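You operate a simulated robot arm through the tools that you are given. There is no shell and no other tool.

You are at the controls of a simulated two-armed robot. One attempt, no reset.

TASK
Swap the oldest bean tub in the upper drawer for the new one.
Fine: the new tub is on the steel ledge, the oldest goes there; shut the drawer and set the end display to +3.

The check looks at the end state, three seconds after you hand in, the way a careful person would. Anything else that was tipped, shoved, dropped, spilled or broken makes it a failure.

THE ROBOT
Two 6-joint arms with fingered hands on one trunk, on a base that drives. Base frame: it is fixed to the floor where the robot stands at the start and does not move with it; the origin is under the middle of the robot, x ahead of it, y to its left, z up. Units: mm, degrees, N and s.
The left shoulder is at the start at [70, 168, 1450], the right one opposite. With the tool pointing down near the work surface each hand reaches from about 280 to 560 mm from the robot's upright axis, wherever it stands, measured 20 degrees to its own side. Places, roughly: bean tub [1250, -1500, 500]; egg tub [2250, -1250, 250]; end blue key [1100, -1800, 700]; end display [1000, -1800, 800]; end minus key [1000, -1800, 700]; end plus key [1000, -1800, 700]; end red key [1100, -1800, 800]; inside of the upper fridge drawer [1200, -1400, 500]; meat tub [1500, -1500, 250]; middle blue key [2600, -1100, 700]; middle minus key [2500, -1200, 700]; middle plus key [2500, -1200, 700]; middle red key [2600, -1100, 800]; top of the steel ledge [700, -1500, 600]; upper fridge drawer [1300, -1600, 600]. Payload 4 kg a hand.
Tool frame (each hand has its own): the origin (TCP) lies between the finger pads and is the grasp point; the fingertips stand 26 mm ahead of it; z points along the fingers, y is the line along which they close. Largest opening 132 mm; the body of the gripper starts 73 mm behind the TCP. The gripper is a hand of 3 fingers: y runs from the thumb to the fingers, the wrist lies at [0, 0, -224] in the tool frame, and closing takes about 1.5 s.
Orientation is that of the tool frame in the base frame, as [roll, pitch, yaw] about the fixed x, y, z axes, in that order (R = Rz(yaw) Ry(pitch) Rx(roll)). With the fingers straight down and closing along the base's y, the tool's x points along the base's -x, its y along +y and its z along -z.

THE INTERFACE
- The arms move only by the tool servo_tool. It takes "left_deltas", "right_deltas" or both (then of equal length, played together; a hand with none holds still); each is a list of rows, each a list of 6 numbers: the shift along the tool's x, y, z in mm, then the turn, a rotation vector about the tool's x, y, z in degrees. In form: [[dx, dy, dz, ax, ay, az], ...]. A call has 1 to 20 rows; each row is the pose to reach, as a shift and turn from the pose commanded when the call began, along the tool's axes at that moment. "left_claw" and "right_claw" are, for a hand that has rows, the opening, from 0 (shut) to 1 (fully open), set as the call begins (left out, the last holds). Each row takes 0.2 s and may step no farther than 50 mm and 8.6 degrees from the row before; otherwise, or with a gripper value out of range, the whole call is refused. Where a pose cannot be reached the arm comes as near as it can. A force on the tool above 90 N (or 10 N above the force at the start of the call, whichever is more), or a blocked arm, ends the call early, and 0.2 s more pass. The fingers move at their own pace (about 108 mm/s each) and stop on an object; they squeeze with about 27 N. The grip force told is the motor's: it shows also when the fingers shut on nothing. Time passes only in rows, and 0.2 s behind the last, so rows that repeat a pose let the fingers close. It gives the time, the measured TCP pose, the force on the tool (base axes), the opening and the grip force at its end, in the units of the frame above (readings bear some noise), with the torque about the TCP (base axes, N m) and any sound that the robot's microphone picked up.
- Cameras (640 x 400 px; columns grow to the right, rows downward): "scene" is now at [133.8, 7.4, 1683.9]; the picture's right is [0.00, -1.00, 0.00], its down [-0.71, -0.00, -0.71] and it looks along [0.71, 0.00, -0.71] (base axes); focal length 291 px, centre (320, 200). "left" rides on the left gripper at [-62, 3, -92] in its tool frame; the picture's right is [-0.05, -1.00, 0.00], its down [0.83, -0.04, -0.56] and it looks along [0.55, -0.03, 0.83] (tool axes); focal length 230 px, centre (320, 200). "right" rides on the right gripper at [62, 3, -92] in its tool frame; the picture's right is [-0.05, 1.00, 0.00], its down [-0.83, -0.04, -0.56] and it looks along [-0.55, -0.03, 0.83] (tool axes); focal length 230 px, centre (320, 200). There is no depth. A picture from a camera that has moved, and an enlarged one, comes with that camera's place and axes in the base frame and with its lens. The place of the scene camera against the robot may be out by one fixed shift of up to 25 mm in any direction.
- get_image(camera): a new picture of that camera. It takes no simulated time.
- raise_lower(by): slides the trunk up (or, below 0, down) by that many mm; the arms and the scene camera ride with it, the base frame stays. It gives what a move gives, with no picture.
- base_move(legs): drives the robot by 1 to 6 legs, each [ahead, left, turn to the left] in mm, mm and degrees, along the robot's own axes; the way and the turn of a leg run together, so that a leg with both is an arc; at most 1500 mm and 180 degrees a leg. The arms and the cameras ride along, it lands a little off, and it stops where it bumps. It gives what a move gives.
- move_fingers(finger1, finger2, thumb_bend, hand): sets how far each is bent, from 0 (flat) to 1 (curled in); at 0.3 the hand is open as for a grip, at 0.7 the pads meet at the TCP. One left out holds its place. A second passes; each finger stops where it meets its share of the squeeze, and holds until it gets a number again. A gripper value or a shape takes the hand back. It gives what a move gives, with no picture; readings hold the bend of each and the force on the fingers (four entries, about 0 where the hand has none), thumb and palm.
- set_grasp(shape, hand): the hand has 3 fingers and takes this shape, open, in about a second: jaw (thumb against the fingers, like two jaws); tri (thumb and two fingers); tip (a fingertip pinch); poke (one finger out to press); point (the index stretched); flat (the hand flat); cup (the hand cupped); fist (a fist). The gripper value then closes the fingers along that shape, each until it touches; the sizes above hold for jaw. It gives what a move gives, with no picture.
- pan_tilt(pan, tilt): turns the head with the scene camera to pan (to the left, within 86 degrees either way) and tilt (down, from -29 to 69), counted from straight ahead of the robot. It gives what a move gives.
- enlarge(camera, box): a new picture of the part [left, top, right, bottom] of that camera's present view, enlarged. It takes no simulated time.
- hand_in(): hands the job in; it is judged then, once.

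Nothing tells you exact positions but the pictures and the camera data. Unless the task says otherwise, let go and move clear before handing in.

The tools are called after "Request:" by a JSON object that holds its "name" and its "arguments". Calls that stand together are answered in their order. servo_tool: Moves the arms, as the interface text tells. Its arguments: {"type":"object","properties":{"left_deltas":{"type":"array","items":{"type":"array","items":{"type":"number"}}},"left_claw":{"type":"number"},"right_deltas":{"type":"array","items":{"type":"array","items":{"type":"number"}}},"right_claw":{"type":"number"}},"required":[]} The other tools are called the same way: raise_lower (by) slides the trunk up or down; set_grasp (shape, hand) gives the hand a shape; move_fingers (finger1, finger2, thumb_bend, hand) moves the fingers one by one; base_move (legs) drives the base; pan_tilt (pan, tilt) turns the head that bears the scene camera; get_image (camera) takes a picture; enlarge (camera, box) takes an enlarged picture of a part of a camera's view; hand_in () hands the job in.

At the start:

```text
t: 0.0
left_eef_pos: [439.8, 178.4, 922.0]
left_tcp_rot: [180.0, 0.0, -180.0]
left_contact_force: [0.4, 0.5, -0.9]
left_torque: [0.03, -0.02, 0.03]
left_gripper_width: 131.6
left_finger_force: 0.0
left_shape: jaw
left_bend: [0.3, 0.3, 0.3]
left_finger forces: [0.0, 0.0, 0.1, 0.0, 0.0, 0.0]
right_eef_pos: [400.4, -201.8, 1016.1]
right_tcp_rot: [-180.0, 0.1, 179.9]
right_contact_force: [0.8, -0.4, 0.6]
right_torque: [-0.03, 0.0, 0.01]
right_gripper_width: 132.0
right_finger_force: 0.0
right_shape: jaw
right_bend: [0.3, 0.3, 0.3]
right_finger forces: [0.1, 0.0, 0.1, 0.0, 0.0, 0.0]
trunk travel left (down, up): [-895.0, 45.0]
robot x, y, heading: [-3.1, 0.6, -0.2]
head pan, tilt: [0.2, 44.9]
```

scene: 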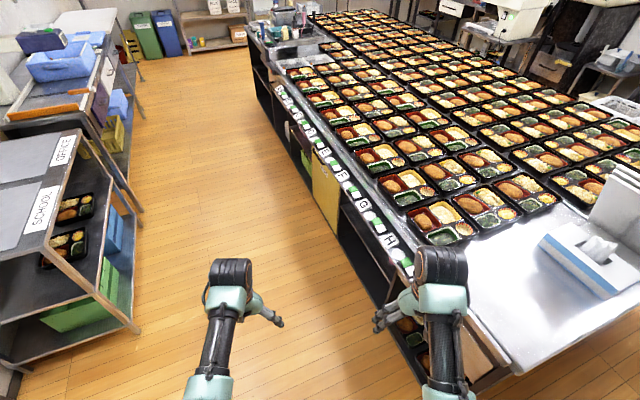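
right: 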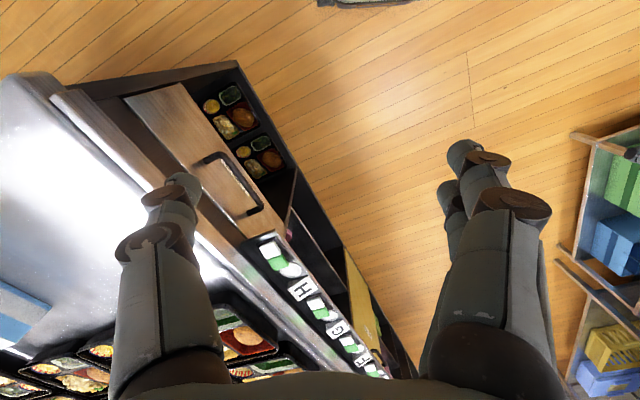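
left: 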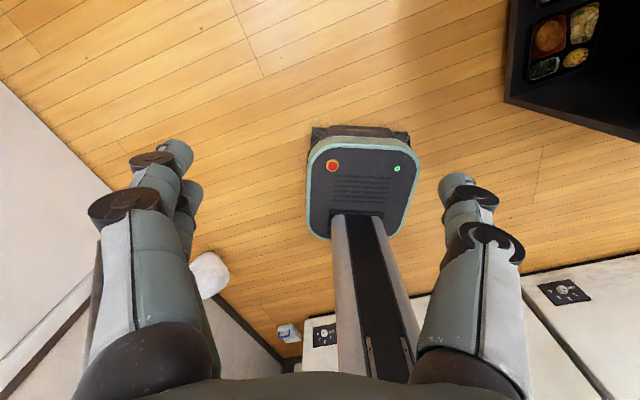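

I see a table full of meal trays ahead to the right, and shelves to the left; the fridge drawers should be to my right ahead, around [1300, -1600]. I'll turn the head to look that way first.

Request:
{"name": "pan_tilt", "arguments": {"pan": -50, "tilt": 30}}

```text
t: 1.2
left_eef_pos: [438.9, 179.7, 919.2]
left_tcp_rot: [180.0, -0.1, 180.0]
left_contact_force: [0.0, 0.5, -0.3]
left_torque: [0.0, 0.0, 0.02]
left_gripper_width: 132.0
left_finger_force: 0.0
left_shape: jaw
left_bend: [0.3, 0.3, 0.3]
left_finger forces: [0.0, 0.0, 0.0, 0.1, 0.0, 0.0]
right_eef_pos: [400.0, -200.9, 1017.1]
right_tcp_rot: [180.0, 0.0, 180.0]
right_contact_force: [0.8, 0.7, -1.1]
right_torque: [-0.02, 0.0, -0.01]
right_gripper_width: 131.8
right_finger_force: 0.1
right_shape: jaw
right_bend: [0.3, 0.3, 0.3]
right_finger forces: [0.0, 0.0, 0.0, 0.0, 0.0, 0.0]
trunk travel left (down, up): [-895.0, 45.0]
robot x, y, heading: [0.1, -0.3, 0.1]
head pan, tilt: [-50.0, 30.0]
```

The head is now turned right; I take a picture to find the fridge and ledge.

Request:
{"name": "get_image", "arguments": {"camera": "scene"}}

```text
taken
camera scene: at [110.6, -62.1, 1706.3], right [-0.77, -0.64, 0.0], down [-0.32, 0.38, -0.87], along [0.56, -0.66, -0.5], focal length 291 px, centre (320, 200)
```

scene: 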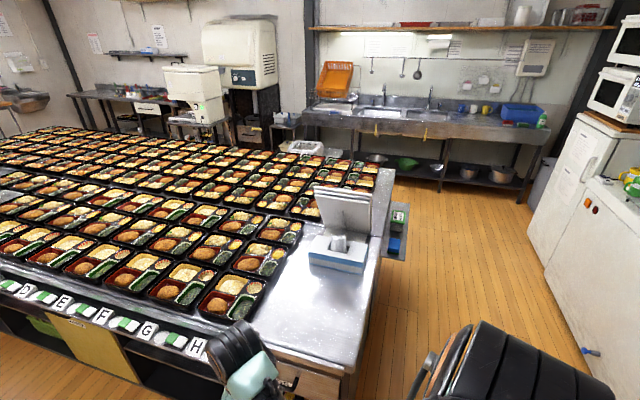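

The fridge drawers are in the table's far long side; the ledge with the new tub sticks out of the table's short end, with an aisle about 1.3 m wide to the white fridges on the right. I'll look around more before driving.

Request:
{"name": "enlarge", "arguments": {"camera": "scene", "box": [280, 130, 480, 290]}}

Request:
{"name": "pan_tilt", "arguments": {"pan": -86, "tilt": 45}}

Request:
{"name": "get_image", "arguments": {"camera": "scene"}}

```text
2.50 times, centred on (380, 210) of scene
camera zoom: at [110.6, -62.1, 1706.3], right [-0.77, -0.64, 0.0], down [-0.32, 0.38, -0.87], along [0.56, -0.66, -0.5], focal length 729 px, centre (170, 175)
```

zoom: 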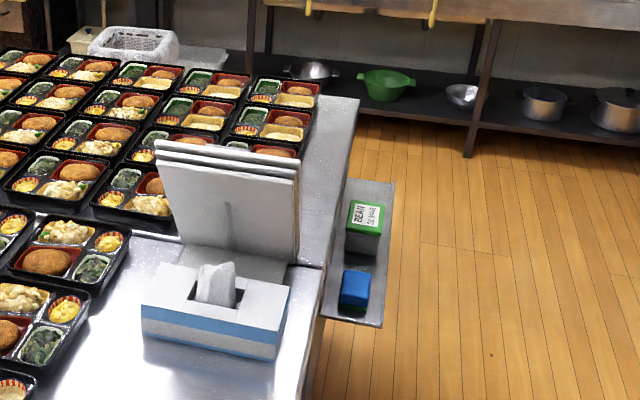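

```text
t: 2.2
left_eef_pos: [440.4, 178.8, 920.8]
left_tcp_rot: [-180.0, 0.0, 179.9]
left_contact_force: [0.3, 0.3, -0.2]
left_torque: [0.0, 0.04, 0.05]
left_gripper_width: 132.0
left_finger_force: 0.1
left_shape: jaw
left_bend: [0.3, 0.3, 0.3]
left_finger forces: [0.0, 0.0, 0.1, 0.1, 0.1, 0.0]
right_eef_pos: [401.0, -200.3, 1017.1]
right_tcp_rot: [180.0, 0.0, -180.0]
right_contact_force: [0.1, -0.4, 0.9]
right_torque: [-0.03, 0.01, 0.01]
right_gripper_width: 131.6
right_finger_force: 0.1
right_shape: jaw
right_bend: [0.3, 0.3, 0.3]
right_finger forces: [0.0, 0.0, 0.1, 0.1, 0.1, 0.0]
trunk travel left (down, up): [-895.0, 45.0]
robot x, y, heading: [-1.5, 3.4, -0.1]
head pan, tilt: [-85.9, 45.0]
```

```text
taken
camera scene: at [58.2, -74.0, 1683.8], right [-1.0, -0.07, 0.0], down [-0.05, 0.7, -0.71], along [0.05, -0.71, -0.71], focal length 291 px, centre (320, 200)
```

scene: 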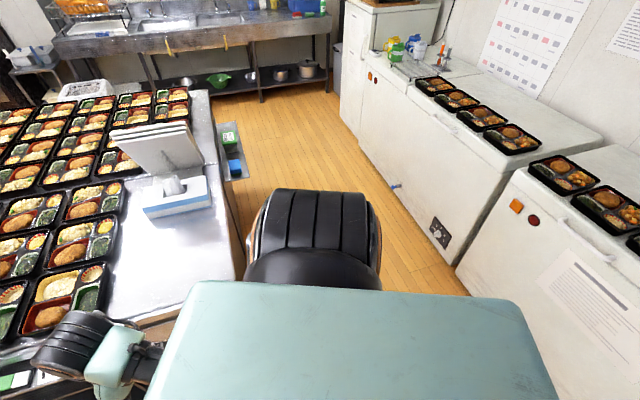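

The ledge holds a bean tub with a white label and a blue thing; chest freezers line the right of the aisle. I'll back off from the table's end into the aisle, then turn to face along it.

Request:
{"name": "base_move", "arguments": {"legs": [[-537, -242, 0], [0, 0, -66]]}}

Request:
{"name": "pan_tilt", "arguments": {"pan": 0, "tilt": 25}}

Request:
{"name": "get_image", "arguments": {"camera": "scene"}}

```text
t: 8.4
left_eef_pos: [-191.5, -566.5, 920.4]
left_tcp_rot: [-180.0, 0.0, 115.0]
left_contact_force: [0.2, 0.1, 0.1]
left_torque: [0.02, 0.01, 0.01]
left_gripper_width: 132.0
left_finger_force: 0.0
left_shape: jaw
left_bend: [0.3, 0.3, 0.3]
left_finger forces: [0.1, 0.1, 0.0, 0.0, 0.0, 0.1]
right_eef_pos: [-551.6, -691.8, 1016.4]
right_tcp_rot: [179.9, -0.1, 114.9]
right_contact_force: [0.4, 0.2, -0.5]
right_torque: [-0.02, -0.02, 0.0]
right_gripper_width: 131.9
right_finger_force: 0.1
right_shape: jaw
right_bend: [0.3, 0.3, 0.3]
right_finger forces: [0.1, 0.0, 0.1, 0.0, 0.0, 0.0]
trunk travel left (down, up): [-895.0, 45.0]
robot x, y, heading: [-537.8, -244.1, -64.9]
head pan, tilt: [-85.9, 45.0]
```

```text
t: 10.0
left_eef_pos: [-190.4, -565.3, 919.6]
left_tcp_rot: [-179.9, 0.0, 114.9]
left_contact_force: [-0.2, -0.5, -0.6]
left_torque: [-0.02, 0.01, -0.03]
left_gripper_width: 131.7
left_finger_force: 0.0
left_shape: jaw
left_bend: [0.3, 0.3, 0.3]
left_finger forces: [0.1, 0.0, 0.0, 0.0, 0.1, 0.1]
right_eef_pos: [-551.9, -690.9, 1016.9]
right_tcp_rot: [-180.0, 0.0, 114.8]
right_contact_force: [0.8, 0.0, 0.2]
right_torque: [0.02, 0.0, -0.02]
right_gripper_width: 131.7
right_finger_force: 0.0
right_shape: jaw
right_bend: [0.3, 0.3, 0.3]
right_finger forces: [0.0, 0.1, 0.0, 0.1, 0.1, 0.0]
trunk travel left (down, up): [-895.0, 45.0]
robot x, y, heading: [-541.4, -241.7, -65.0]
head pan, tilt: [0.0, 25.0]
```

```text
taken
camera scene: at [-476.9, -365.3, 1714.3], right [-0.91, -0.42, 0.0], down [-0.18, 0.38, -0.91], along [0.38, -0.82, -0.42], focal length 291 px, centre (320, 200)
```

scene: 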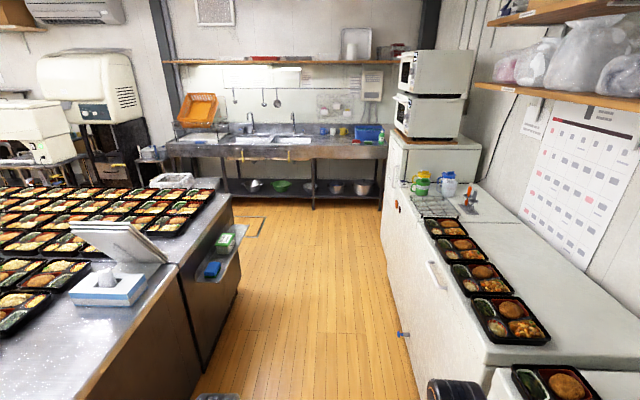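

The aisle ahead is clear, with the ledge on the left at the table's end. I'll drive ahead part of the way and look at the ledge.

Request:
{"name": "base_move", "arguments": {"legs": [[1000, 0, 0]]}}

Request:
{"name": "pan_tilt", "arguments": {"pan": 35, "tilt": 40}}

Request:
{"name": "get_image", "arguments": {"camera": "scene"}}

```text
t: 15.2
left_eef_pos: [231.3, -1473.1, 920.0]
left_tcp_rot: [179.9, -0.1, 115.1]
left_contact_force: [0.5, 0.9, 0.6]
left_torque: [0.02, -0.05, -0.02]
left_gripper_width: 132.3
left_finger_force: 0.0
left_shape: jaw
left_bend: [0.3, 0.3, 0.3]
left_finger forces: [0.0, 0.0, 0.0, 0.0, 0.0, 0.0]
right_eef_pos: [-128.1, -1598.3, 1016.2]
right_tcp_rot: [-180.0, 0.0, 115.0]
right_contact_force: [-0.6, 0.1, 0.3]
right_torque: [-0.01, -0.01, -0.03]
right_gripper_width: 131.8
right_finger_force: 0.1
right_shape: jaw
right_bend: [0.3, 0.3, 0.3]
right_finger forces: [0.0, 0.1, 0.0, 0.0, 0.0, 0.1]
trunk travel left (down, up): [-895.0, 45.0]
robot x, y, heading: [-118.7, -1147.6, -65.0]
head pan, tilt: [0.0, 25.0]
```

```text
t: 16.2
left_eef_pos: [231.0, -1473.7, 919.0]
left_tcp_rot: [179.9, 0.1, 115.1]
left_contact_force: [0.3, -0.9, -0.2]
left_torque: [0.02, -0.02, -0.01]
left_gripper_width: 131.7
left_finger_force: 0.1
left_shape: jaw
left_bend: [0.3, 0.3, 0.3]
left_finger forces: [0.0, 0.0, 0.0, 0.1, 0.1, 0.0]
right_eef_pos: [-128.6, -1599.1, 1016.1]
right_tcp_rot: [-179.9, 0.0, 115.0]
right_contact_force: [-0.8, 0.0, 0.1]
right_torque: [0.01, 0.01, 0.0]
right_gripper_width: 131.9
right_finger_force: 0.0
right_shape: jaw
right_bend: [0.3, 0.3, 0.3]
right_finger forces: [0.0, 0.1, 0.0, 0.0, 0.0, 0.0]
trunk travel left (down, up): [-895.0, 45.0]
robot x, y, heading: [-112.9, -1149.8, -65.0]
head pan, tilt: [35.0, 40.0]
```

```text
taken
camera scene: at [-19.2, -1231.4, 1691.0], right [-0.5, -0.87, 0.0], down [-0.56, 0.32, -0.77], along [0.66, -0.38, -0.64], focal length 291 px, centre (320, 200)
```

scene: 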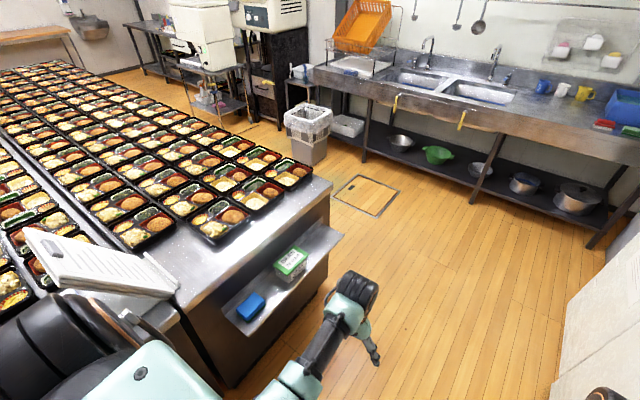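

Request:
{"name": "enlarge", "arguments": {"camera": "scene", "box": [200, 200, 360, 340]}}

```text
2.86 times, centred on (280, 270) of scene
camera zoom: at [-19.2, -1231.4, 1691.0], right [-0.5, -0.87, 0.0], down [-0.56, 0.32, -0.77], along [0.66, -0.38, -0.64], focal length 833 px, centre (434, 0)
```

zoom: 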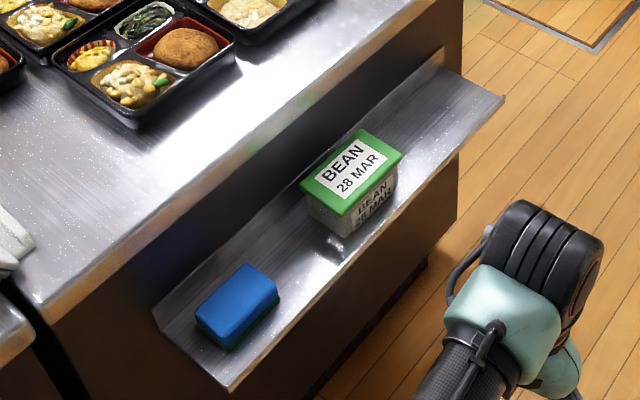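

The new tub reads BEAN 28 MAR with a green lid, with a blue sponge beside it on the ledge. I'll drive past the table end, turn left and look at the far side's drawers.

Request:
{"name": "base_move", "arguments": {"legs": [[1450, 0, 0], [250, 0, 0], [0, 0, 90]]}}

Request:
{"name": "pan_tilt", "arguments": {"pan": 45, "tilt": 40}}

Request:
{"name": "get_image", "arguments": {"camera": "scene"}}

```text
t: 28.6
left_eef_pos: [911.2, -2331.8, 919.8]
left_tcp_rot: [180.0, 0.0, -154.8]
left_contact_force: [0.6, -0.1, 1.5]
left_torque: [0.01, -0.03, 0.0]
left_gripper_width: 131.8
left_finger_force: 0.0
left_shape: jaw
left_bend: [0.3, 0.3, 0.3]
left_finger forces: [0.0, 0.0, 0.1, 0.0, 0.0, 0.0]
right_eef_pos: [1038.1, -2691.8, 1017.7]
right_tcp_rot: [179.9, -0.1, -154.7]
right_contact_force: [0.1, 0.8, 0.3]
right_torque: [0.01, 0.0, -0.01]
right_gripper_width: 131.9
right_finger_force: 0.0
right_shape: jaw
right_bend: [0.3, 0.3, 0.3]
right_finger forces: [0.0, 0.0, 0.0, 0.1, 0.0, 0.0]
trunk travel left (down, up): [-895.0, 45.0]
robot x, y, heading: [590.2, -2682.5, 25.3]
head pan, tilt: [35.0, 40.0]
```

```text
t: 29.3
left_eef_pos: [911.1, -2331.5, 919.8]
left_tcp_rot: [180.0, 0.0, -154.8]
left_contact_force: [-0.3, 0.4, 0.1]
left_torque: [-0.01, -0.02, 0.02]
left_gripper_width: 132.0
left_finger_force: 0.0
left_shape: jaw
left_bend: [0.3, 0.3, 0.3]
left_finger forces: [0.0, 0.0, 0.1, 0.1, 0.0, 0.1]
right_eef_pos: [1036.8, -2690.8, 1016.0]
right_tcp_rot: [-180.0, 0.0, -154.8]
right_contact_force: [0.7, -0.4, -0.5]
right_torque: [0.01, 0.02, -0.03]
right_gripper_width: 132.0
right_finger_force: 0.1
right_shape: jaw
right_bend: [0.3, 0.3, 0.3]
right_finger forces: [0.1, 0.1, 0.0, 0.0, 0.0, 0.1]
trunk travel left (down, up): [-895.0, 45.0]
robot x, y, heading: [592.2, -2680.9, 25.3]
head pan, tilt: [45.0, 40.0]
```

```text
taken
camera scene: at [666.2, -2572.7, 1691.0], right [0.94, -0.34, 0.0], down [-0.22, -0.61, -0.77], along [0.26, 0.72, -0.64], focal length 291 px, centre (320, 200)
```

scene: 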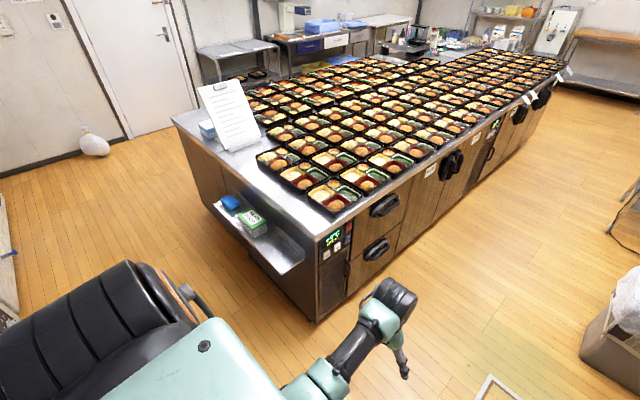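

Request:
{"name": "enlarge", "arguments": {"camera": "scene", "box": [290, 150, 450, 300]}}

Request:
{"name": "enlarge", "arguments": {"camera": "scene", "box": [410, 60, 570, 190]}}

```text
2.67 times, centred on (370, 225) of scene
camera zoom: at [666.2, -2572.7, 1691.0], right [0.94, -0.34, 0.0], down [-0.22, -0.61, -0.77], along [0.26, 0.72, -0.64], focal length 777 px, centre (187, 133)
```

zoom: 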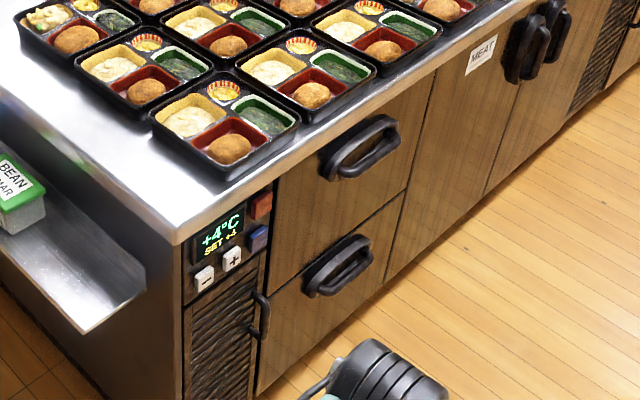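

```text
3.08 times, centred on (490, 125) of scene
camera zoom: at [666.2, -2572.7, 1691.0], right [0.94, -0.34, 0.0], down [-0.22, -0.61, -0.77], along [0.26, 0.72, -0.64], focal length 897 px, centre (-203, 431)
```

zoom: 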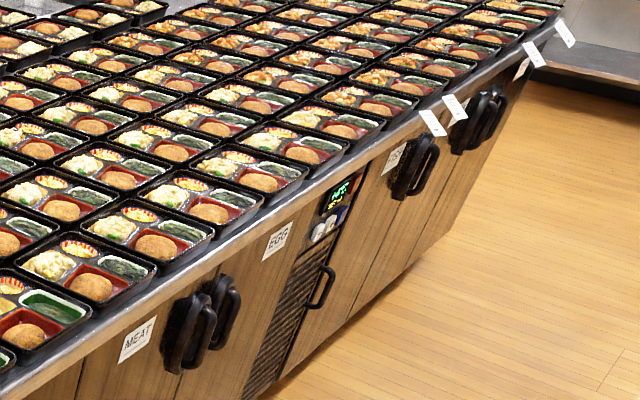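

I see the end panel with its display (reads +4 °C, SET +4), minus/plus keys, red/blue keys, and two drawers with black handles beside it. I'll first fetch the new tub: strafe left back along the table's end so that I face the ledge.

Request:
{"name": "base_move", "arguments": {"legs": [[0, 1080, 0]]}}

Request:
{"name": "pan_tilt", "arguments": {"pan": 0, "tilt": 50}}

Request:
{"name": "get_image", "arguments": {"camera": "scene"}}

Request:
{"name": "get_image", "arguments": {"camera": "right"}}

```text
t: 34.8
left_eef_pos: [446.0, -1358.8, 919.6]
left_tcp_rot: [180.0, 0.0, -154.3]
left_contact_force: [-0.7, 0.1, 0.4]
left_torque: [0.02, -0.01, -0.02]
left_gripper_width: 131.6
left_finger_force: 0.1
left_shape: jaw
left_bend: [0.3, 0.3, 0.3]
left_finger forces: [0.1, 0.0, 0.1, 0.1, 0.0, 0.2]
right_eef_pos: [575.2, -1716.2, 1016.1]
right_tcp_rot: [180.0, 0.0, -154.4]
right_contact_force: [-0.5, -0.2, -0.5]
right_torque: [-0.01, -0.01, 0.02]
right_gripper_width: 131.8
right_finger_force: 0.1
right_shape: jaw
right_bend: [0.3, 0.3, 0.3]
right_finger forces: [0.0, 0.1, 0.0, 0.0, 0.1, 0.1]
trunk travel left (down, up): [-895.0, 45.0]
robot x, y, heading: [127.3, -1705.8, 25.6]
head pan, tilt: [45.0, 40.0]
```

```text
t: 36.0
left_eef_pos: [446.8, -1357.4, 920.4]
left_tcp_rot: [180.0, 0.0, -154.4]
left_contact_force: [0.3, 0.4, 0.4]
left_torque: [-0.01, -0.01, 0.0]
left_gripper_width: 132.0
left_finger_force: 0.0
left_shape: jaw
left_bend: [0.3, 0.3, 0.3]
left_finger forces: [0.1, 0.1, 0.0, 0.1, 0.0, 0.0]
right_eef_pos: [574.8, -1715.7, 1017.4]
right_tcp_rot: [179.9, 0.1, -154.4]
right_contact_force: [-0.5, -0.2, 0.0]
right_torque: [0.0, 0.0, 0.01]
right_gripper_width: 132.0
right_finger_force: 0.1
right_shape: jaw
right_bend: [0.3, 0.3, 0.3]
right_finger forces: [0.1, 0.0, 0.0, 0.1, 0.0, 0.1]
trunk travel left (down, up): [-895.0, 45.0]
robot x, y, heading: [125.2, -1705.6, 25.5]
head pan, tilt: [0.0, 50.0]
```

```text
taken
camera scene: at [244.2, -1646.4, 1676.8], right [0.43, -0.9, 0.0], down [-0.69, -0.33, -0.64], along [0.58, 0.28, -0.77], focal length 291 px, centre (320, 200)
```

scene: 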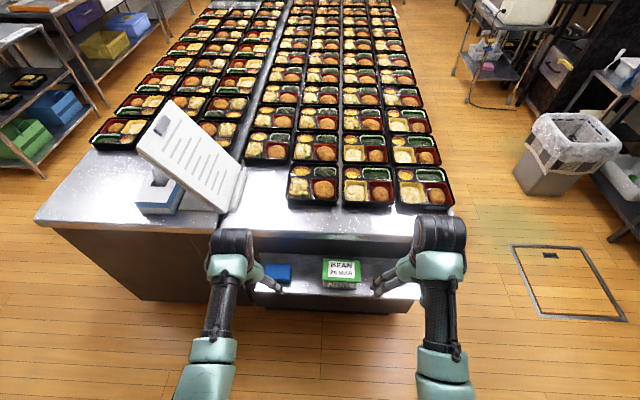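

```text
taken
camera right: at [518.1, -1739.9, 1109.6], right [-0.38, 0.92, 0.0], down [0.77, 0.32, 0.56], along [0.51, 0.21, -0.83], focal length 230 px, centre (320, 200)
```

right: 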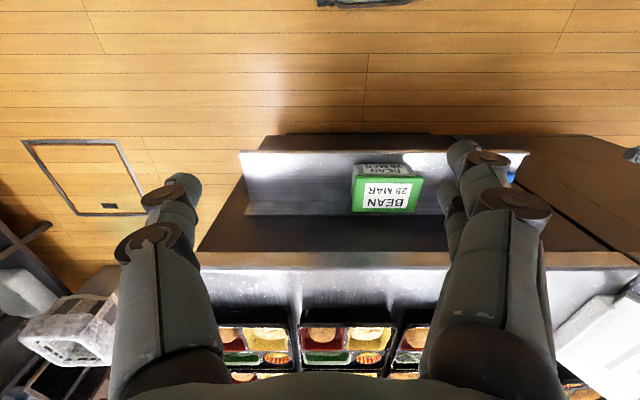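

I face the table's end: the ledge with the new tub (BEAN 28 MAR) and blue sponge below the tabletop edge. I'll enlarge the views to measure.

Request:
{"name": "enlarge", "arguments": {"camera": "right", "box": [190, 120, 450, 290]}}

Request:
{"name": "enlarge", "arguments": {"camera": "scene", "box": [220, 180, 460, 330]}}

Request:
{"name": "get_image", "arguments": {"camera": "left"}}

```text
2.35 times, centred on (320, 205) of right
camera zoom: at [518.1, -1739.9, 1109.6], right [-0.38, 0.92, 0.0], down [0.77, 0.32, 0.56], along [0.51, 0.21, -0.83], focal length 541 px, centre (320, 188)
```

zoom: 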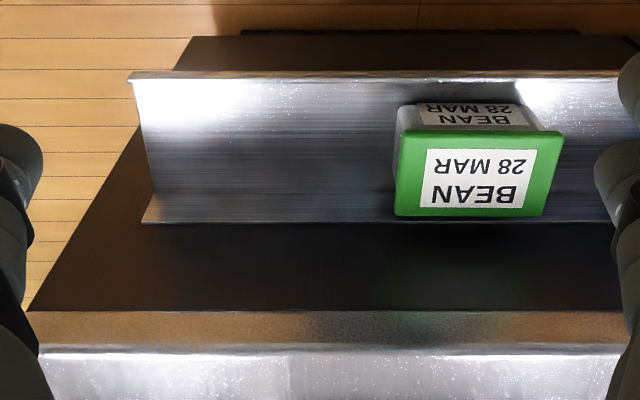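

```text
2.67 times, centred on (340, 255) of scene
camera zoom: at [244.2, -1646.4, 1676.8], right [0.43, -0.9, 0.0], down [-0.69, -0.33, -0.64], along [0.58, 0.28, -0.77], focal length 777 px, centre (267, 53)
```

zoom: 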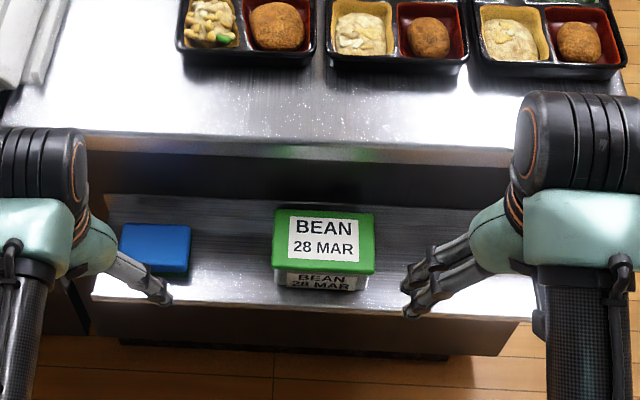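

```text
taken
camera left: at [500.2, -1327.4, 1011.3], right [0.48, -0.88, 0.0], down [-0.73, -0.4, 0.56], along [-0.49, -0.27, -0.83], focal length 230 px, centre (320, 200)
```

left: 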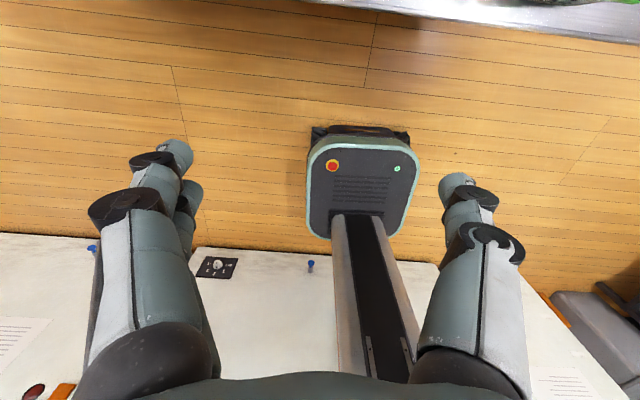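

The tub is about 130 mm wide along the ledge and 84 mm deep, lid top near z≈734, close to the tabletop edge above it, so I'll grip across the short side. First I draw the left hand back out of the way, then shift the base so the tub is in front of the right hand.

Request:
{"name": "servo_tool", "arguments": {"left_deltas": [[40, 18, 0, 0, 0, 0], [80, 36, 0, 0, 0, 0], [120, 54, 0, 0, 0, 0], [150, 70, 0, 0, 0, 0]]}}

Request:
{"name": "base_move", "arguments": {"legs": [[110, 102, -2.5]]}}

Request:
{"name": "get_image", "arguments": {"camera": "right"}}

Request:
{"name": "get_image", "arguments": {"camera": "scene"}}

```text
t: 37.0
left_eef_pos: [278.5, -1358.4, 921.5]
left_tcp_rot: [-180.0, 0.1, -154.4]
left_contact_force: [-0.5, -0.6, 0.3]
left_torque: [0.02, -0.01, -0.03]
left_gripper_width: 131.9
left_finger_force: 0.0
left_shape: jaw
left_bend: [0.3, 0.3, 0.3]
left_finger forces: [0.1, 0.1, 0.0, 0.0, 0.1, 0.0]
right_eef_pos: [572.8, -1716.2, 1016.1]
right_tcp_rot: [-180.0, 0.1, -154.4]
right_contact_force: [0.1, 0.4, 0.3]
right_torque: [-0.01, 0.0, -0.01]
right_gripper_width: 132.0
right_finger_force: 0.0
right_shape: jaw
right_bend: [0.3, 0.3, 0.3]
right_finger forces: [0.1, 0.0, 0.1, 0.1, 0.0, 0.1]
trunk travel left (down, up): [-895.0, 45.0]
robot x, y, heading: [128.2, -1705.4, 25.7]
head pan, tilt: [0.0, 50.0]
```

```text
t: 38.3
left_eef_pos: [350.0, -1229.6, 920.9]
left_tcp_rot: [180.0, 0.1, -156.8]
left_contact_force: [0.3, 0.0, 0.1]
left_torque: [0.0, -0.01, 0.0]
left_gripper_width: 132.2
left_finger_force: 0.0
left_shape: jaw
left_bend: [0.3, 0.3, 0.3]
left_finger forces: [0.0, 0.0, 0.1, 0.0, 0.1, 0.0]
right_eef_pos: [629.7, -1599.2, 1015.9]
right_tcp_rot: [179.8, 0.1, -156.8]
right_contact_force: [0.0, -0.2, -0.1]
right_torque: [-0.02, -0.03, 0.02]
right_gripper_width: 131.7
right_finger_force: 0.0
right_shape: jaw
right_bend: [0.3, 0.3, 0.3]
right_finger forces: [0.0, 0.0, 0.1, 0.1, 0.1, 0.0]
trunk travel left (down, up): [-895.0, 45.0]
robot x, y, heading: [184.5, -1576.4, 23.1]
head pan, tilt: [0.0, 50.0]
```

```text
taken
camera right: at [571.1, -1621.7, 1109.9], right [-0.35, 0.94, 0.0], down [0.78, 0.29, 0.56], along [0.52, 0.19, -0.83], focal length 230 px, centre (320, 200)
```

right: 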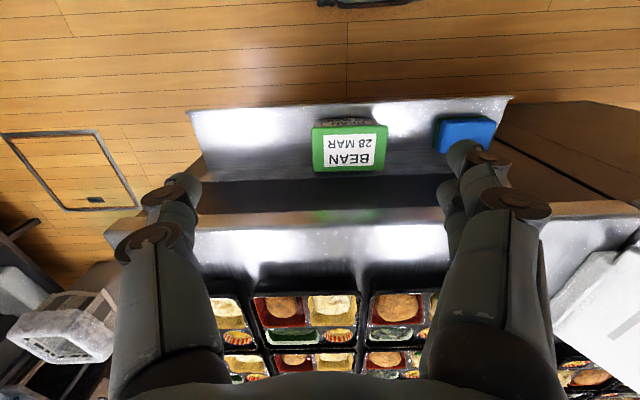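

```text
taken
camera scene: at [300.4, -1518.0, 1677.1], right [0.39, -0.92, 0.0], down [-0.7, -0.3, -0.64], along [0.59, 0.26, -0.76], focal length 291 px, centre (320, 200)
```

scene: 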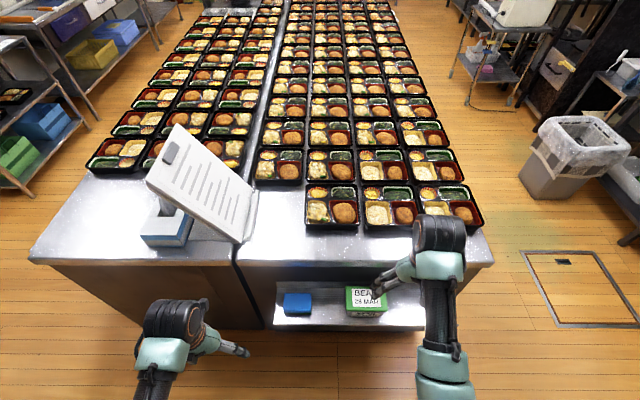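

Aligned now: the tub lies just ahead of the right hand. I enlarge the right hand's view to measure the tub, ledge and table edge.

Request:
{"name": "enlarge", "arguments": {"camera": "right", "box": [230, 80, 450, 240]}}

```text
2.50 times, centred on (340, 160) of right
camera zoom: at [571.1, -1621.7, 1109.9], right [-0.35, 0.94, 0.0], down [0.78, 0.29, 0.56], along [0.52, 0.19, -0.83], focal length 575 px, centre (270, 300)
```

zoom: 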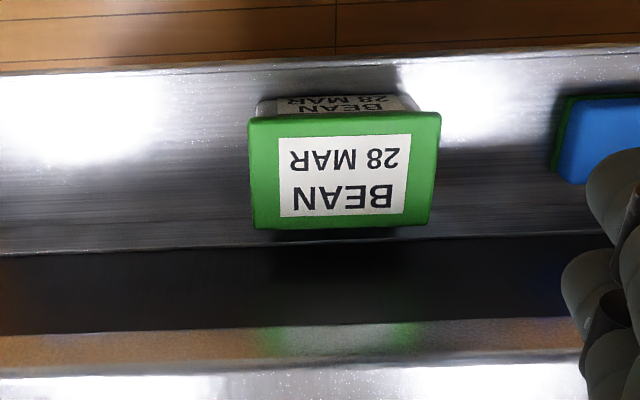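

Triangulating: lid top at z≈716, tub center about 492 mm ahead and 149 mm to the right of the robot's axis, table edge ~574 ahead at z≈831, ledge surface z≈638. I lower the trunk and turn the right hand by 90° so its jaws close along the tub's short side.

Request:
{"name": "raise_lower", "arguments": {"by": -200}}

Request:
{"name": "servo_tool", "arguments": {"right_deltas": [[0, 0, 0, 0, 0, 8.5], [0, 0, 0, 0, 0, 17], [0, 0, 0, 0, 0, 25.5], [0, 0, 0, 0, 0, 34], [0, 0, 0, 0, 0, 42.5], [0, 0, 0, 0, 0, 51], [0, 0, 0, 0, 0, 59.5], [0, 0, 0, 0, 0, 68], [0, 0, 0, 0, 0, 76.5], [0, 0, 0, 0, 0, 85], [0, 0, 0, 0, 0, 90]]}}

Request:
{"name": "get_image", "arguments": {"camera": "right"}}

Request:
{"name": "get_image", "arguments": {"camera": "scene"}}

```text
t: 40.5
left_eef_pos: [350.9, -1230.0, 719.7]
left_tcp_rot: [179.9, -0.1, -156.7]
left_contact_force: [0.0, -0.6, -0.6]
left_torque: [-0.01, -0.01, 0.0]
left_gripper_width: 131.6
left_finger_force: 0.0
left_shape: jaw
left_bend: [0.3, 0.3, 0.3]
left_finger forces: [0.1, 0.0, 0.1, 0.0, 0.0, 0.0]
right_eef_pos: [629.9, -1598.9, 816.3]
right_tcp_rot: [180.0, -0.1, -156.8]
right_contact_force: [-0.2, -0.2, -0.9]
right_torque: [-0.03, 0.01, -0.03]
right_gripper_width: 131.8
right_finger_force: 0.1
right_shape: jaw
right_bend: [0.3, 0.3, 0.3]
right_finger forces: [0.1, 0.1, 0.1, 0.0, 0.1, 0.1]
trunk travel left (down, up): [-695.0, 245.0]
robot x, y, heading: [184.5, -1573.2, 23.0]
head pan, tilt: [0.0, 50.0]
```

```text
t: 42.9
left_eef_pos: [350.7, -1228.1, 720.9]
left_tcp_rot: [-179.9, 0.0, -156.9]
left_contact_force: [-0.2, -0.2, 0.4]
left_torque: [-0.01, 0.0, 0.03]
left_gripper_width: 131.9
left_finger_force: 0.1
left_shape: jaw
left_bend: [0.3, 0.3, 0.3]
left_finger forces: [0.0, 0.0, 0.0, 0.1, 0.0, 0.0]
right_eef_pos: [630.4, -1597.8, 815.7]
right_tcp_rot: [180.0, 0.0, 113.0]
right_contact_force: [-0.5, 0.1, -0.5]
right_torque: [0.0, -0.02, 0.0]
right_gripper_width: 132.0
right_finger_force: 0.0
right_shape: jaw
right_bend: [0.3, 0.3, 0.3]
right_finger forces: [0.0, 0.0, 0.0, 0.0, 0.0, 0.0]
trunk travel left (down, up): [-695.0, 245.0]
robot x, y, heading: [184.6, -1572.2, 23.0]
head pan, tilt: [0.0, 50.0]
```

```text
taken
camera right: at [608.6, -1540.3, 909.3], right [0.94, 0.34, 0.0], down [0.29, -0.78, 0.56], along [0.19, -0.52, -0.83], focal length 230 px, centre (320, 200)
```

right: 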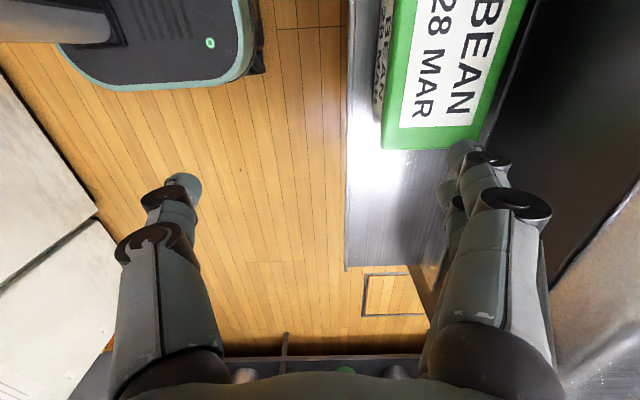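

```text
taken
camera scene: at [302.1, -1514.7, 1476.8], right [0.39, -0.92, 0.0], down [-0.7, -0.3, -0.64], along [0.59, 0.25, -0.77], focal length 291 px, centre (320, 200)
```

scene: 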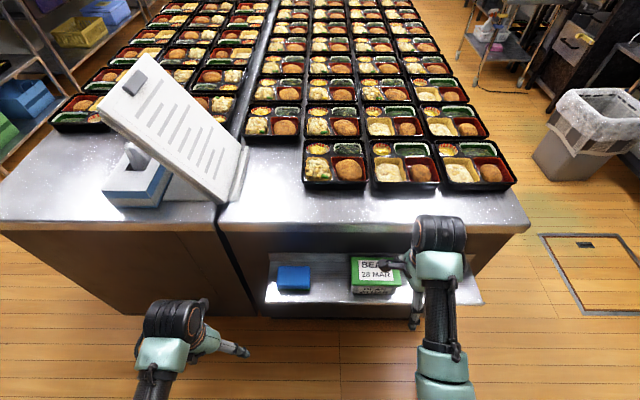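

The hand turned well. Now I shift it 83 mm ahead and 46 mm left so the jaws straddle the tub from above, and check before going down.

Request:
{"name": "servo_tool", "arguments": {"right_deltas": [[23, 40, 0, 0, 0, 0], [46, 70, 0, 0, 0, 0], [46, 83, 0, 0, 0, 0], [46, 83, 0, 0, 0, 0]], "right_claw": 1}}

Request:
{"name": "get_image", "arguments": {"camera": "right"}}

Request:
{"name": "enlarge", "arguments": {"camera": "scene", "box": [280, 190, 480, 320]}}

```text
t: 44.1
left_eef_pos: [351.3, -1227.9, 720.8]
left_tcp_rot: [179.9, 0.0, -156.8]
left_contact_force: [0.6, 0.4, 0.0]
left_torque: [-0.03, -0.02, -0.01]
left_gripper_width: 132.0
left_finger_force: 0.0
left_shape: jaw
left_bend: [0.3, 0.3, 0.3]
left_finger forces: [0.1, 0.0, 0.1, 0.1, 0.0, 0.1]
right_eef_pos: [697.2, -1562.6, 803.5]
right_tcp_rot: [-178.9, 4.3, 112.2]
right_contact_force: [-0.2, -0.7, 1.0]
right_torque: [0.0, -0.01, 0.01]
right_gripper_width: 132.1
right_finger_force: 0.0
right_shape: jaw
right_bend: [0.3, 0.3, 0.3]
right_finger forces: [0.0, 0.0, 0.0, 0.0, 0.0, 0.0]
trunk travel left (down, up): [-695.0, 245.0]
robot x, y, heading: [182.9, -1573.9, 23.5]
head pan, tilt: [0.0, 50.0]
stopped in row 4 (right hand): the arm was blocked; the commanded pose is now the measured one
```

```text
taken
camera right: at [675.5, -1496.9, 891.2], right [0.94, 0.33, -0.02], down [0.27, -0.74, 0.61], along [0.19, -0.59, -0.79], focal length 230 px, centre (320, 200)
```

right: 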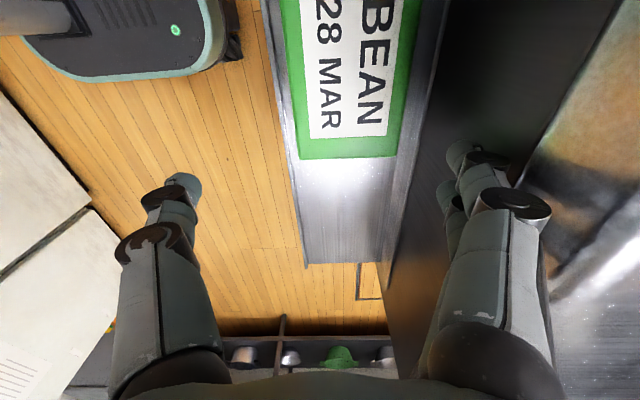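

```text
3.08 times, centred on (380, 255) of scene
camera zoom: at [302.2, -1514.8, 1476.8], right [0.39, -0.92, 0.0], down [-0.7, -0.3, -0.64], along [0.59, 0.25, -0.77], focal length 897 px, centre (135, 31)
```

zoom: 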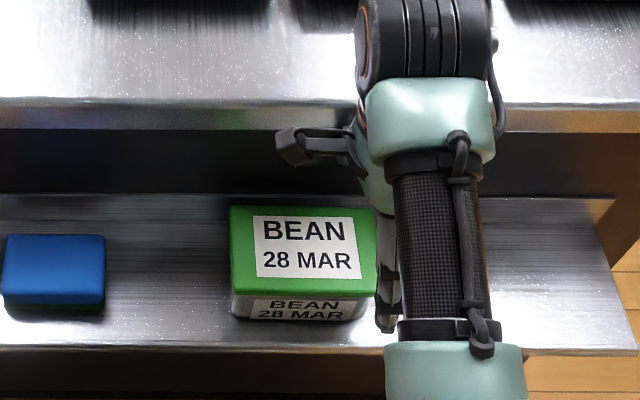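

The arm hit a joint limit (no contact force) when moving left in this wrist orientation. I'll back off, restore the tool-down pose, and turn the wrist the other way round.

Request:
{"name": "servo_tool", "arguments": {"right_deltas": [[-3, -40, -6, -0.5, 2, -0.4], [-6, -75, -12, -1.1, 4.3, -0.8], [-6, -75, -12, -1.1, 4.3, -0.8]]}}

Request:
{"name": "servo_tool", "arguments": {"right_deltas": [[0, 0, 0, 0, 0, -8.5], [0, 0, 0, 0, 0, -17], [0, 0, 0, 0, 0, -25.5], [0, 0, 0, 0, 0, -34], [0, 0, 0, 0, 0, -42.5], [0, 0, 0, 0, 0, -51], [0, 0, 0, 0, 0, -59.5], [0, 0, 0, 0, 0, -68], [0, 0, 0, 0, 0, -76.5], [0, 0, 0, 0, 0, -85], [0, 0, 0, 0, 0, -93.5], [0, 0, 0, 0, 0, -102], [0, 0, 0, 0, 0, -110.5], [0, 0, 0, 0, 0, -119], [0, 0, 0, 0, 0, -127.5], [0, 0, 0, 0, 0, -136], [0, 0, 0, 0, 0, -144.5], [0, 0, 0, 0, 0, -153], [0, 0, 0, 0, 0, -161.5], [0, 0, 0, 0, 0, -170]]}}

```text
t: 44.9
left_eef_pos: [351.1, -1227.1, 720.3]
left_tcp_rot: [-179.9, -0.1, -156.8]
left_contact_force: [0.4, -0.8, 1.1]
left_torque: [-0.02, 0.04, 0.01]
left_gripper_width: 132.0
left_finger_force: 0.1
left_shape: jaw
left_bend: [0.3, 0.3, 0.3]
left_finger forces: [0.0, 0.0, 0.1, 0.0, 0.0, 0.1]
right_eef_pos: [630.2, -1593.6, 817.1]
right_tcp_rot: [-179.9, -0.5, 113.0]
right_contact_force: [-0.2, 0.0, 0.3]
right_torque: [0.01, 0.02, -0.01]
right_gripper_width: 131.9
right_finger_force: 0.0
right_shape: jaw
right_bend: [0.3, 0.3, 0.3]
right_finger forces: [0.0, 0.0, 0.0, 0.2, 0.0, 0.0]
trunk travel left (down, up): [-695.0, 245.0]
robot x, y, heading: [180.9, -1570.5, 23.5]
head pan, tilt: [0.0, 50.0]
```

```text
t: 49.1
left_eef_pos: [350.7, -1227.6, 721.0]
left_tcp_rot: [-179.9, 0.0, -156.8]
left_contact_force: [1.1, 0.4, -0.3]
left_torque: [0.0, 0.0, -0.02]
left_gripper_width: 132.0
left_finger_force: 0.0
left_shape: jaw
left_bend: [0.3, 0.3, 0.3]
left_finger forces: [0.0, 0.0, 0.0, 0.1, 0.0, 0.0]
right_eef_pos: [637.0, -1600.5, 814.5]
right_tcp_rot: [179.7, 0.6, -77.2]
right_contact_force: [0.3, 0.5, -0.3]
right_torque: [0.03, -0.01, -0.01]
right_gripper_width: 131.9
right_finger_force: 0.0
right_shape: jaw
right_bend: [0.3, 0.3, 0.3]
right_finger forces: [0.0, 0.1, 0.0, 0.1, 0.0, 0.0]
right hand out of reach, approached as far as the arm can: row 20
trunk travel left (down, up): [-695.0, 245.0]
robot x, y, heading: [183.6, -1567.6, 23.3]
head pan, tilt: [0.0, 50.0]
```

The right wrist turns only about ±85° from neutral, so I'll turn the base 45° instead and take the tub with the left hand. First I bring the right hand back to neutral and in, and raise the left hand above tabletop height.

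Request:
{"name": "servo_tool", "arguments": {"right_deltas": [[7, 9, 0, 0, 0, 8], [14, 18, 0, 0, 0, 16], [21, 27, 0, 0, 0, 24], [28, 36, 0, 0, 0, 32], [35, 45, 0, 0, 0, 40], [42, 54, 0, 0, 0, 48], [50, 62, 0, 0, 0, 56], [58, 71, 0, 0, 0, 64], [65, 80, 0, 0, 0, 72], [71, 88, 0, 0, 0, 79.6]], "left_deltas": [[0, 0, -15, 0, 0, 0], [0, 0, -30, 0, 0, 0], [0, 0, -45, 0, 0, 0], [0, 0, -60, 0, 0, 0], [0, 0, -75, 0, 0, 0], [0, 0, -90, 0, 0, 0], [0, 0, -105, 0, 0, 0], [0, 0, -120, 0, 0, 0], [0, 0, -135, 0, 0, 0], [0, 0, -150, 0, 0, 0]]}}

Request:
{"name": "base_move", "arguments": {"legs": [[84, 37, 0], [0, 0, -45.3]]}}

Request:
{"name": "get_image", "arguments": {"camera": "left"}}

Request:
{"name": "get_image", "arguments": {"camera": "scene"}}

```text
t: 51.3
left_eef_pos: [329.7, -1205.6, 855.7]
left_tcp_rot: [-179.7, 0.1, -156.7]
left_contact_force: [0.5, 0.8, -0.9]
left_torque: [0.01, 0.04, 0.04]
left_gripper_width: 131.8
left_finger_force: 0.1
left_shape: jaw
left_bend: [0.3, 0.3, 0.3]
left_finger forces: [0.0, 0.1, 0.0, 0.0, 0.1, 0.0]
left hand out of reach, approached as far as the arm can: row 8, 9, 10
right_eef_pos: [564.6, -1688.9, 815.0]
right_tcp_rot: [179.6, -0.1, -156.8]
right_contact_force: [0.3, 1.0, 0.6]
right_torque: [-0.03, -0.03, 0.03]
right_gripper_width: 131.9
right_finger_force: 0.1
right_shape: jaw
right_bend: [0.3, 0.3, 0.3]
right_finger forces: [0.1, 0.1, 0.0, 0.0, 0.0, 0.0]
trunk travel left (down, up): [-695.0, 245.0]
robot x, y, heading: [180.1, -1571.5, 23.2]
head pan, tilt: [0.0, 50.0]
```

```text
t: 54.5
left_eef_pos: [606.2, -1349.6, 855.2]
left_tcp_rot: [-179.6, 0.2, 158.5]
left_contact_force: [0.3, -0.8, 0.3]
left_torque: [0.02, -0.04, 0.0]
left_gripper_width: 131.9
left_finger_force: 0.0
left_shape: jaw
left_bend: [0.3, 0.3, 0.3]
left_finger forces: [0.0, 0.0, 0.0, 0.0, 0.0, 0.0]
right_eef_pos: [435.5, -1857.1, 814.1]
right_tcp_rot: [179.6, -0.2, 158.6]
right_contact_force: [-0.4, 0.8, -0.3]
right_torque: [0.01, 0.02, -0.04]
right_gripper_width: 132.0
right_finger_force: 0.1
right_shape: jaw
right_bend: [0.3, 0.3, 0.3]
right_finger forces: [0.0, 0.0, 0.0, 0.0, 0.1, 0.0]
trunk travel left (down, up): [-695.0, 245.0]
robot x, y, heading: [247.7, -1505.1, -21.3]
head pan, tilt: [0.0, 50.0]
```

```text
taken
camera left: at [663.8, -1366.9, 947.0], right [-0.32, -0.95, 0.0], down [-0.79, 0.27, 0.55], along [-0.53, 0.17, -0.83], focal length 230 px, centre (320, 200)
```

left: 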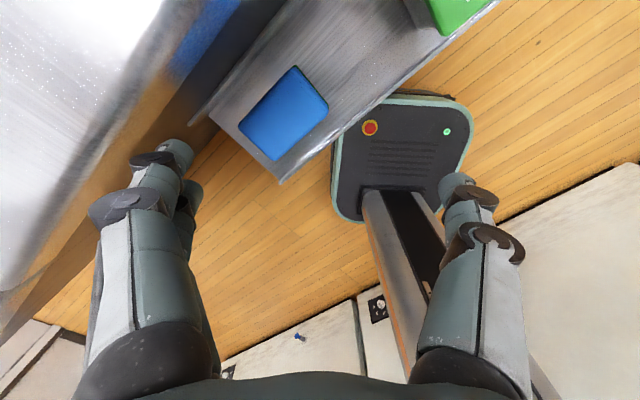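

```text
taken
camera scene: at [366.0, -1544.1, 1476.8], right [-0.37, -0.93, 0.0], down [-0.71, 0.28, -0.64], along [0.6, -0.24, -0.77], focal length 291 px, centre (320, 200)
```

scene: 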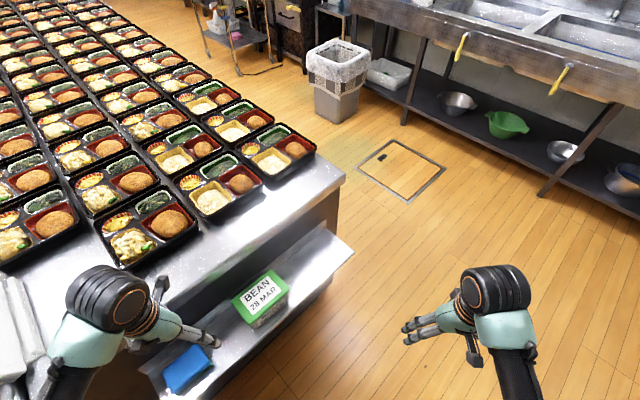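

The tub is now about 420 mm ahead and 150 mm left of the robot's axis. I swing the left hand over it, turning it 45.5° so that it closes across the short side, then check.

Request:
{"name": "servo_tool", "arguments": {"left_deltas": [[-20, -18, 3, 0, 0, 6.5], [-40, -37, 6, 0, 0, 13], [-60, -55, 9, 0, 0, 19.5], [-80, -74, 12, 0, 0, 26], [-100, -92, 16, 0, 0, 32.5], [-120, -110, 20, 0, 0, 39], [-138, -128, 24, 0, 0, 45.5], [-138, -128, 24, 0, 0, 45.5]], "left_claw": 1}}

Request:
{"name": "get_image", "arguments": {"camera": "left"}}

Request:
{"name": "get_image", "arguments": {"camera": "scene"}}

```text
t: 55.9
left_eef_pos: [670.9, -1434.8, 822.3]
left_tcp_rot: [175.7, -7.6, 119.8]
left_contact_force: [-42.3, -16.3, 13.3]
left_torque: [0.35, -0.76, 0.32]
left_gripper_width: 131.1
left_finger_force: 0.1
left_shape: jaw
left_bend: [0.41, 0.41, 0.3]
left_finger forces: [27.6, 19.6, 0.1, 0.1, 0.1, 0.1]
left hand out of reach, approached as far as the arm can: row 1, 2, 3, 4, 5
right_eef_pos: [426.7, -1860.0, 814.6]
right_tcp_rot: [179.3, 0.2, 158.6]
right_contact_force: [-0.7, -0.4, 0.9]
right_torque: [0.0, 0.02, 0.0]
right_gripper_width: 131.7
right_finger_force: 0.0
right_shape: jaw
right_bend: [0.3, 0.3, 0.3]
right_finger forces: [0.0, 0.1, 0.1, 0.1, 0.0, 0.1]
trunk travel left (down, up): [-695.0, 245.0]
robot x, y, heading: [242.7, -1506.3, -21.9]
head pan, tilt: [0.0, 50.0]
stopped in row 7 (left hand): the arm was blocked; the commanded pose is now the measured one
```

```text
taken
camera left: at [703.6, -1499.3, 903.9], right [-0.84, -0.53, -0.08], down [-0.45, 0.61, 0.66], along [-0.3, 0.59, -0.75], focal length 230 px, centre (320, 200)
```

left: 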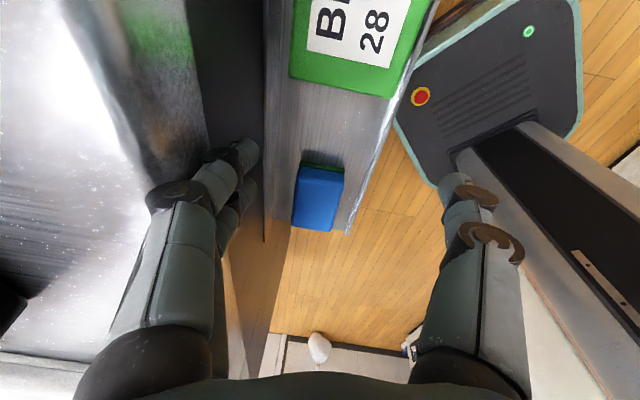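

```text
taken
camera scene: at [354.2, -1549.1, 1477.9], right [-0.37, -0.93, -0.01], down [-0.71, 0.28, -0.65], along [0.6, -0.23, -0.76], focal length 291 px, centre (320, 200)
```

scene: 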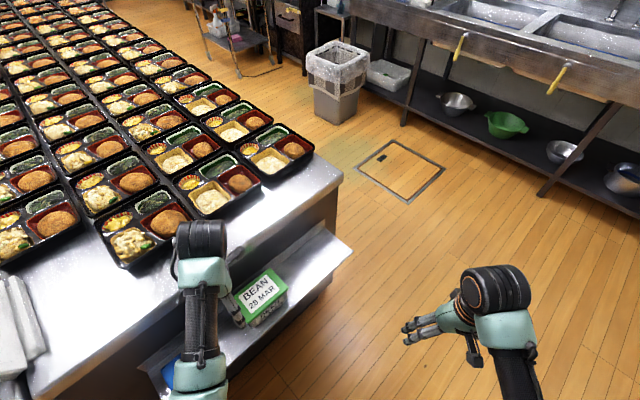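

The fingers touched the tabletop edge because the arm strayed from the path at its reach limit. I back away from the edge and straighten the hand before going on.

Request:
{"name": "servo_tool", "arguments": {"left_deltas": [[3, -25, -1, 0, 0, 0], [6, -50, -3, 1.9, -3.9, 3.2], [6, -50, -3, 3.85, -7.85, 6.5], [6, -50, -3, 3.85, -7.85, 6.5]]}}

Request:
{"name": "get_image", "arguments": {"camera": "left"}}

Request:
{"name": "enlarge", "arguments": {"camera": "scene", "box": [100, 180, 360, 400]}}

```text
t: 56.6
left_eef_pos: [654.2, -1402.6, 822.1]
left_tcp_rot: [171.8, -8.6, 115.2]
left_contact_force: [-27.5, -12.8, -5.8]
left_torque: [-0.15, 0.17, -0.01]
left_gripper_width: 130.5
left_finger_force: 0.0
left_shape: jaw
left_bend: [0.41, 0.4, 0.3]
left_finger forces: [16.5, 14.3, 0.0, 0.0, 0.0, 0.1]
right_eef_pos: [428.3, -1859.7, 814.5]
right_tcp_rot: [179.4, 0.1, 158.7]
right_contact_force: [1.0, 0.1, 0.1]
right_torque: [0.06, 0.01, 0.0]
right_gripper_width: 131.8
right_finger_force: 0.0
right_shape: jaw
right_bend: [0.3, 0.3, 0.3]
right_finger forces: [0.1, 0.1, 0.0, 0.1, 0.1, 0.1]
trunk travel left (down, up): [-695.0, 245.0]
robot x, y, heading: [241.5, -1502.3, -21.6]
head pan, tilt: [0.0, 50.0]
stopped in row 3 (left hand): the arm was blocked; the commanded pose is now the measured one
```

```text
taken
camera left: at [676.2, -1473.3, 903.2], right [-0.88, -0.45, -0.15], down [-0.43, 0.62, 0.66], along [-0.2, 0.65, -0.73], focal length 230 px, centre (320, 200)
```

left: 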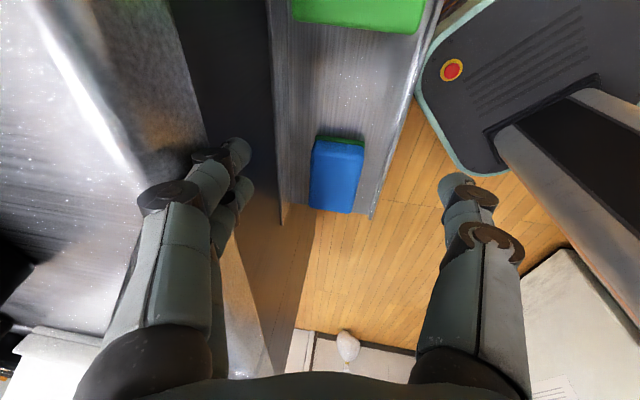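

```text
1.82 times, centred on (230, 290) of scene
camera zoom: at [357.8, -1547.4, 1477.2], right [-0.37, -0.93, 0.0], down [-0.71, 0.28, -0.65], along [0.6, -0.23, -0.76], focal length 530 px, centre (484, 36)
```

zoom: 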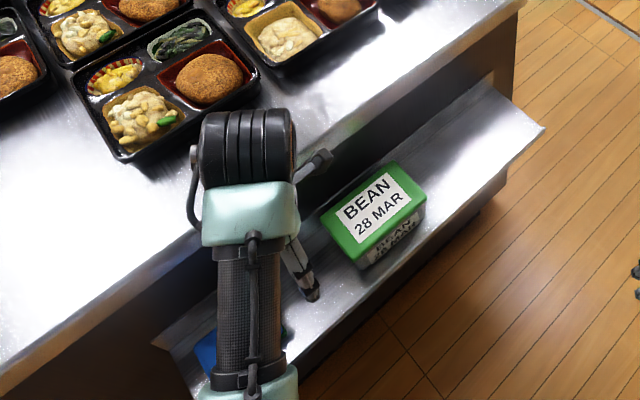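

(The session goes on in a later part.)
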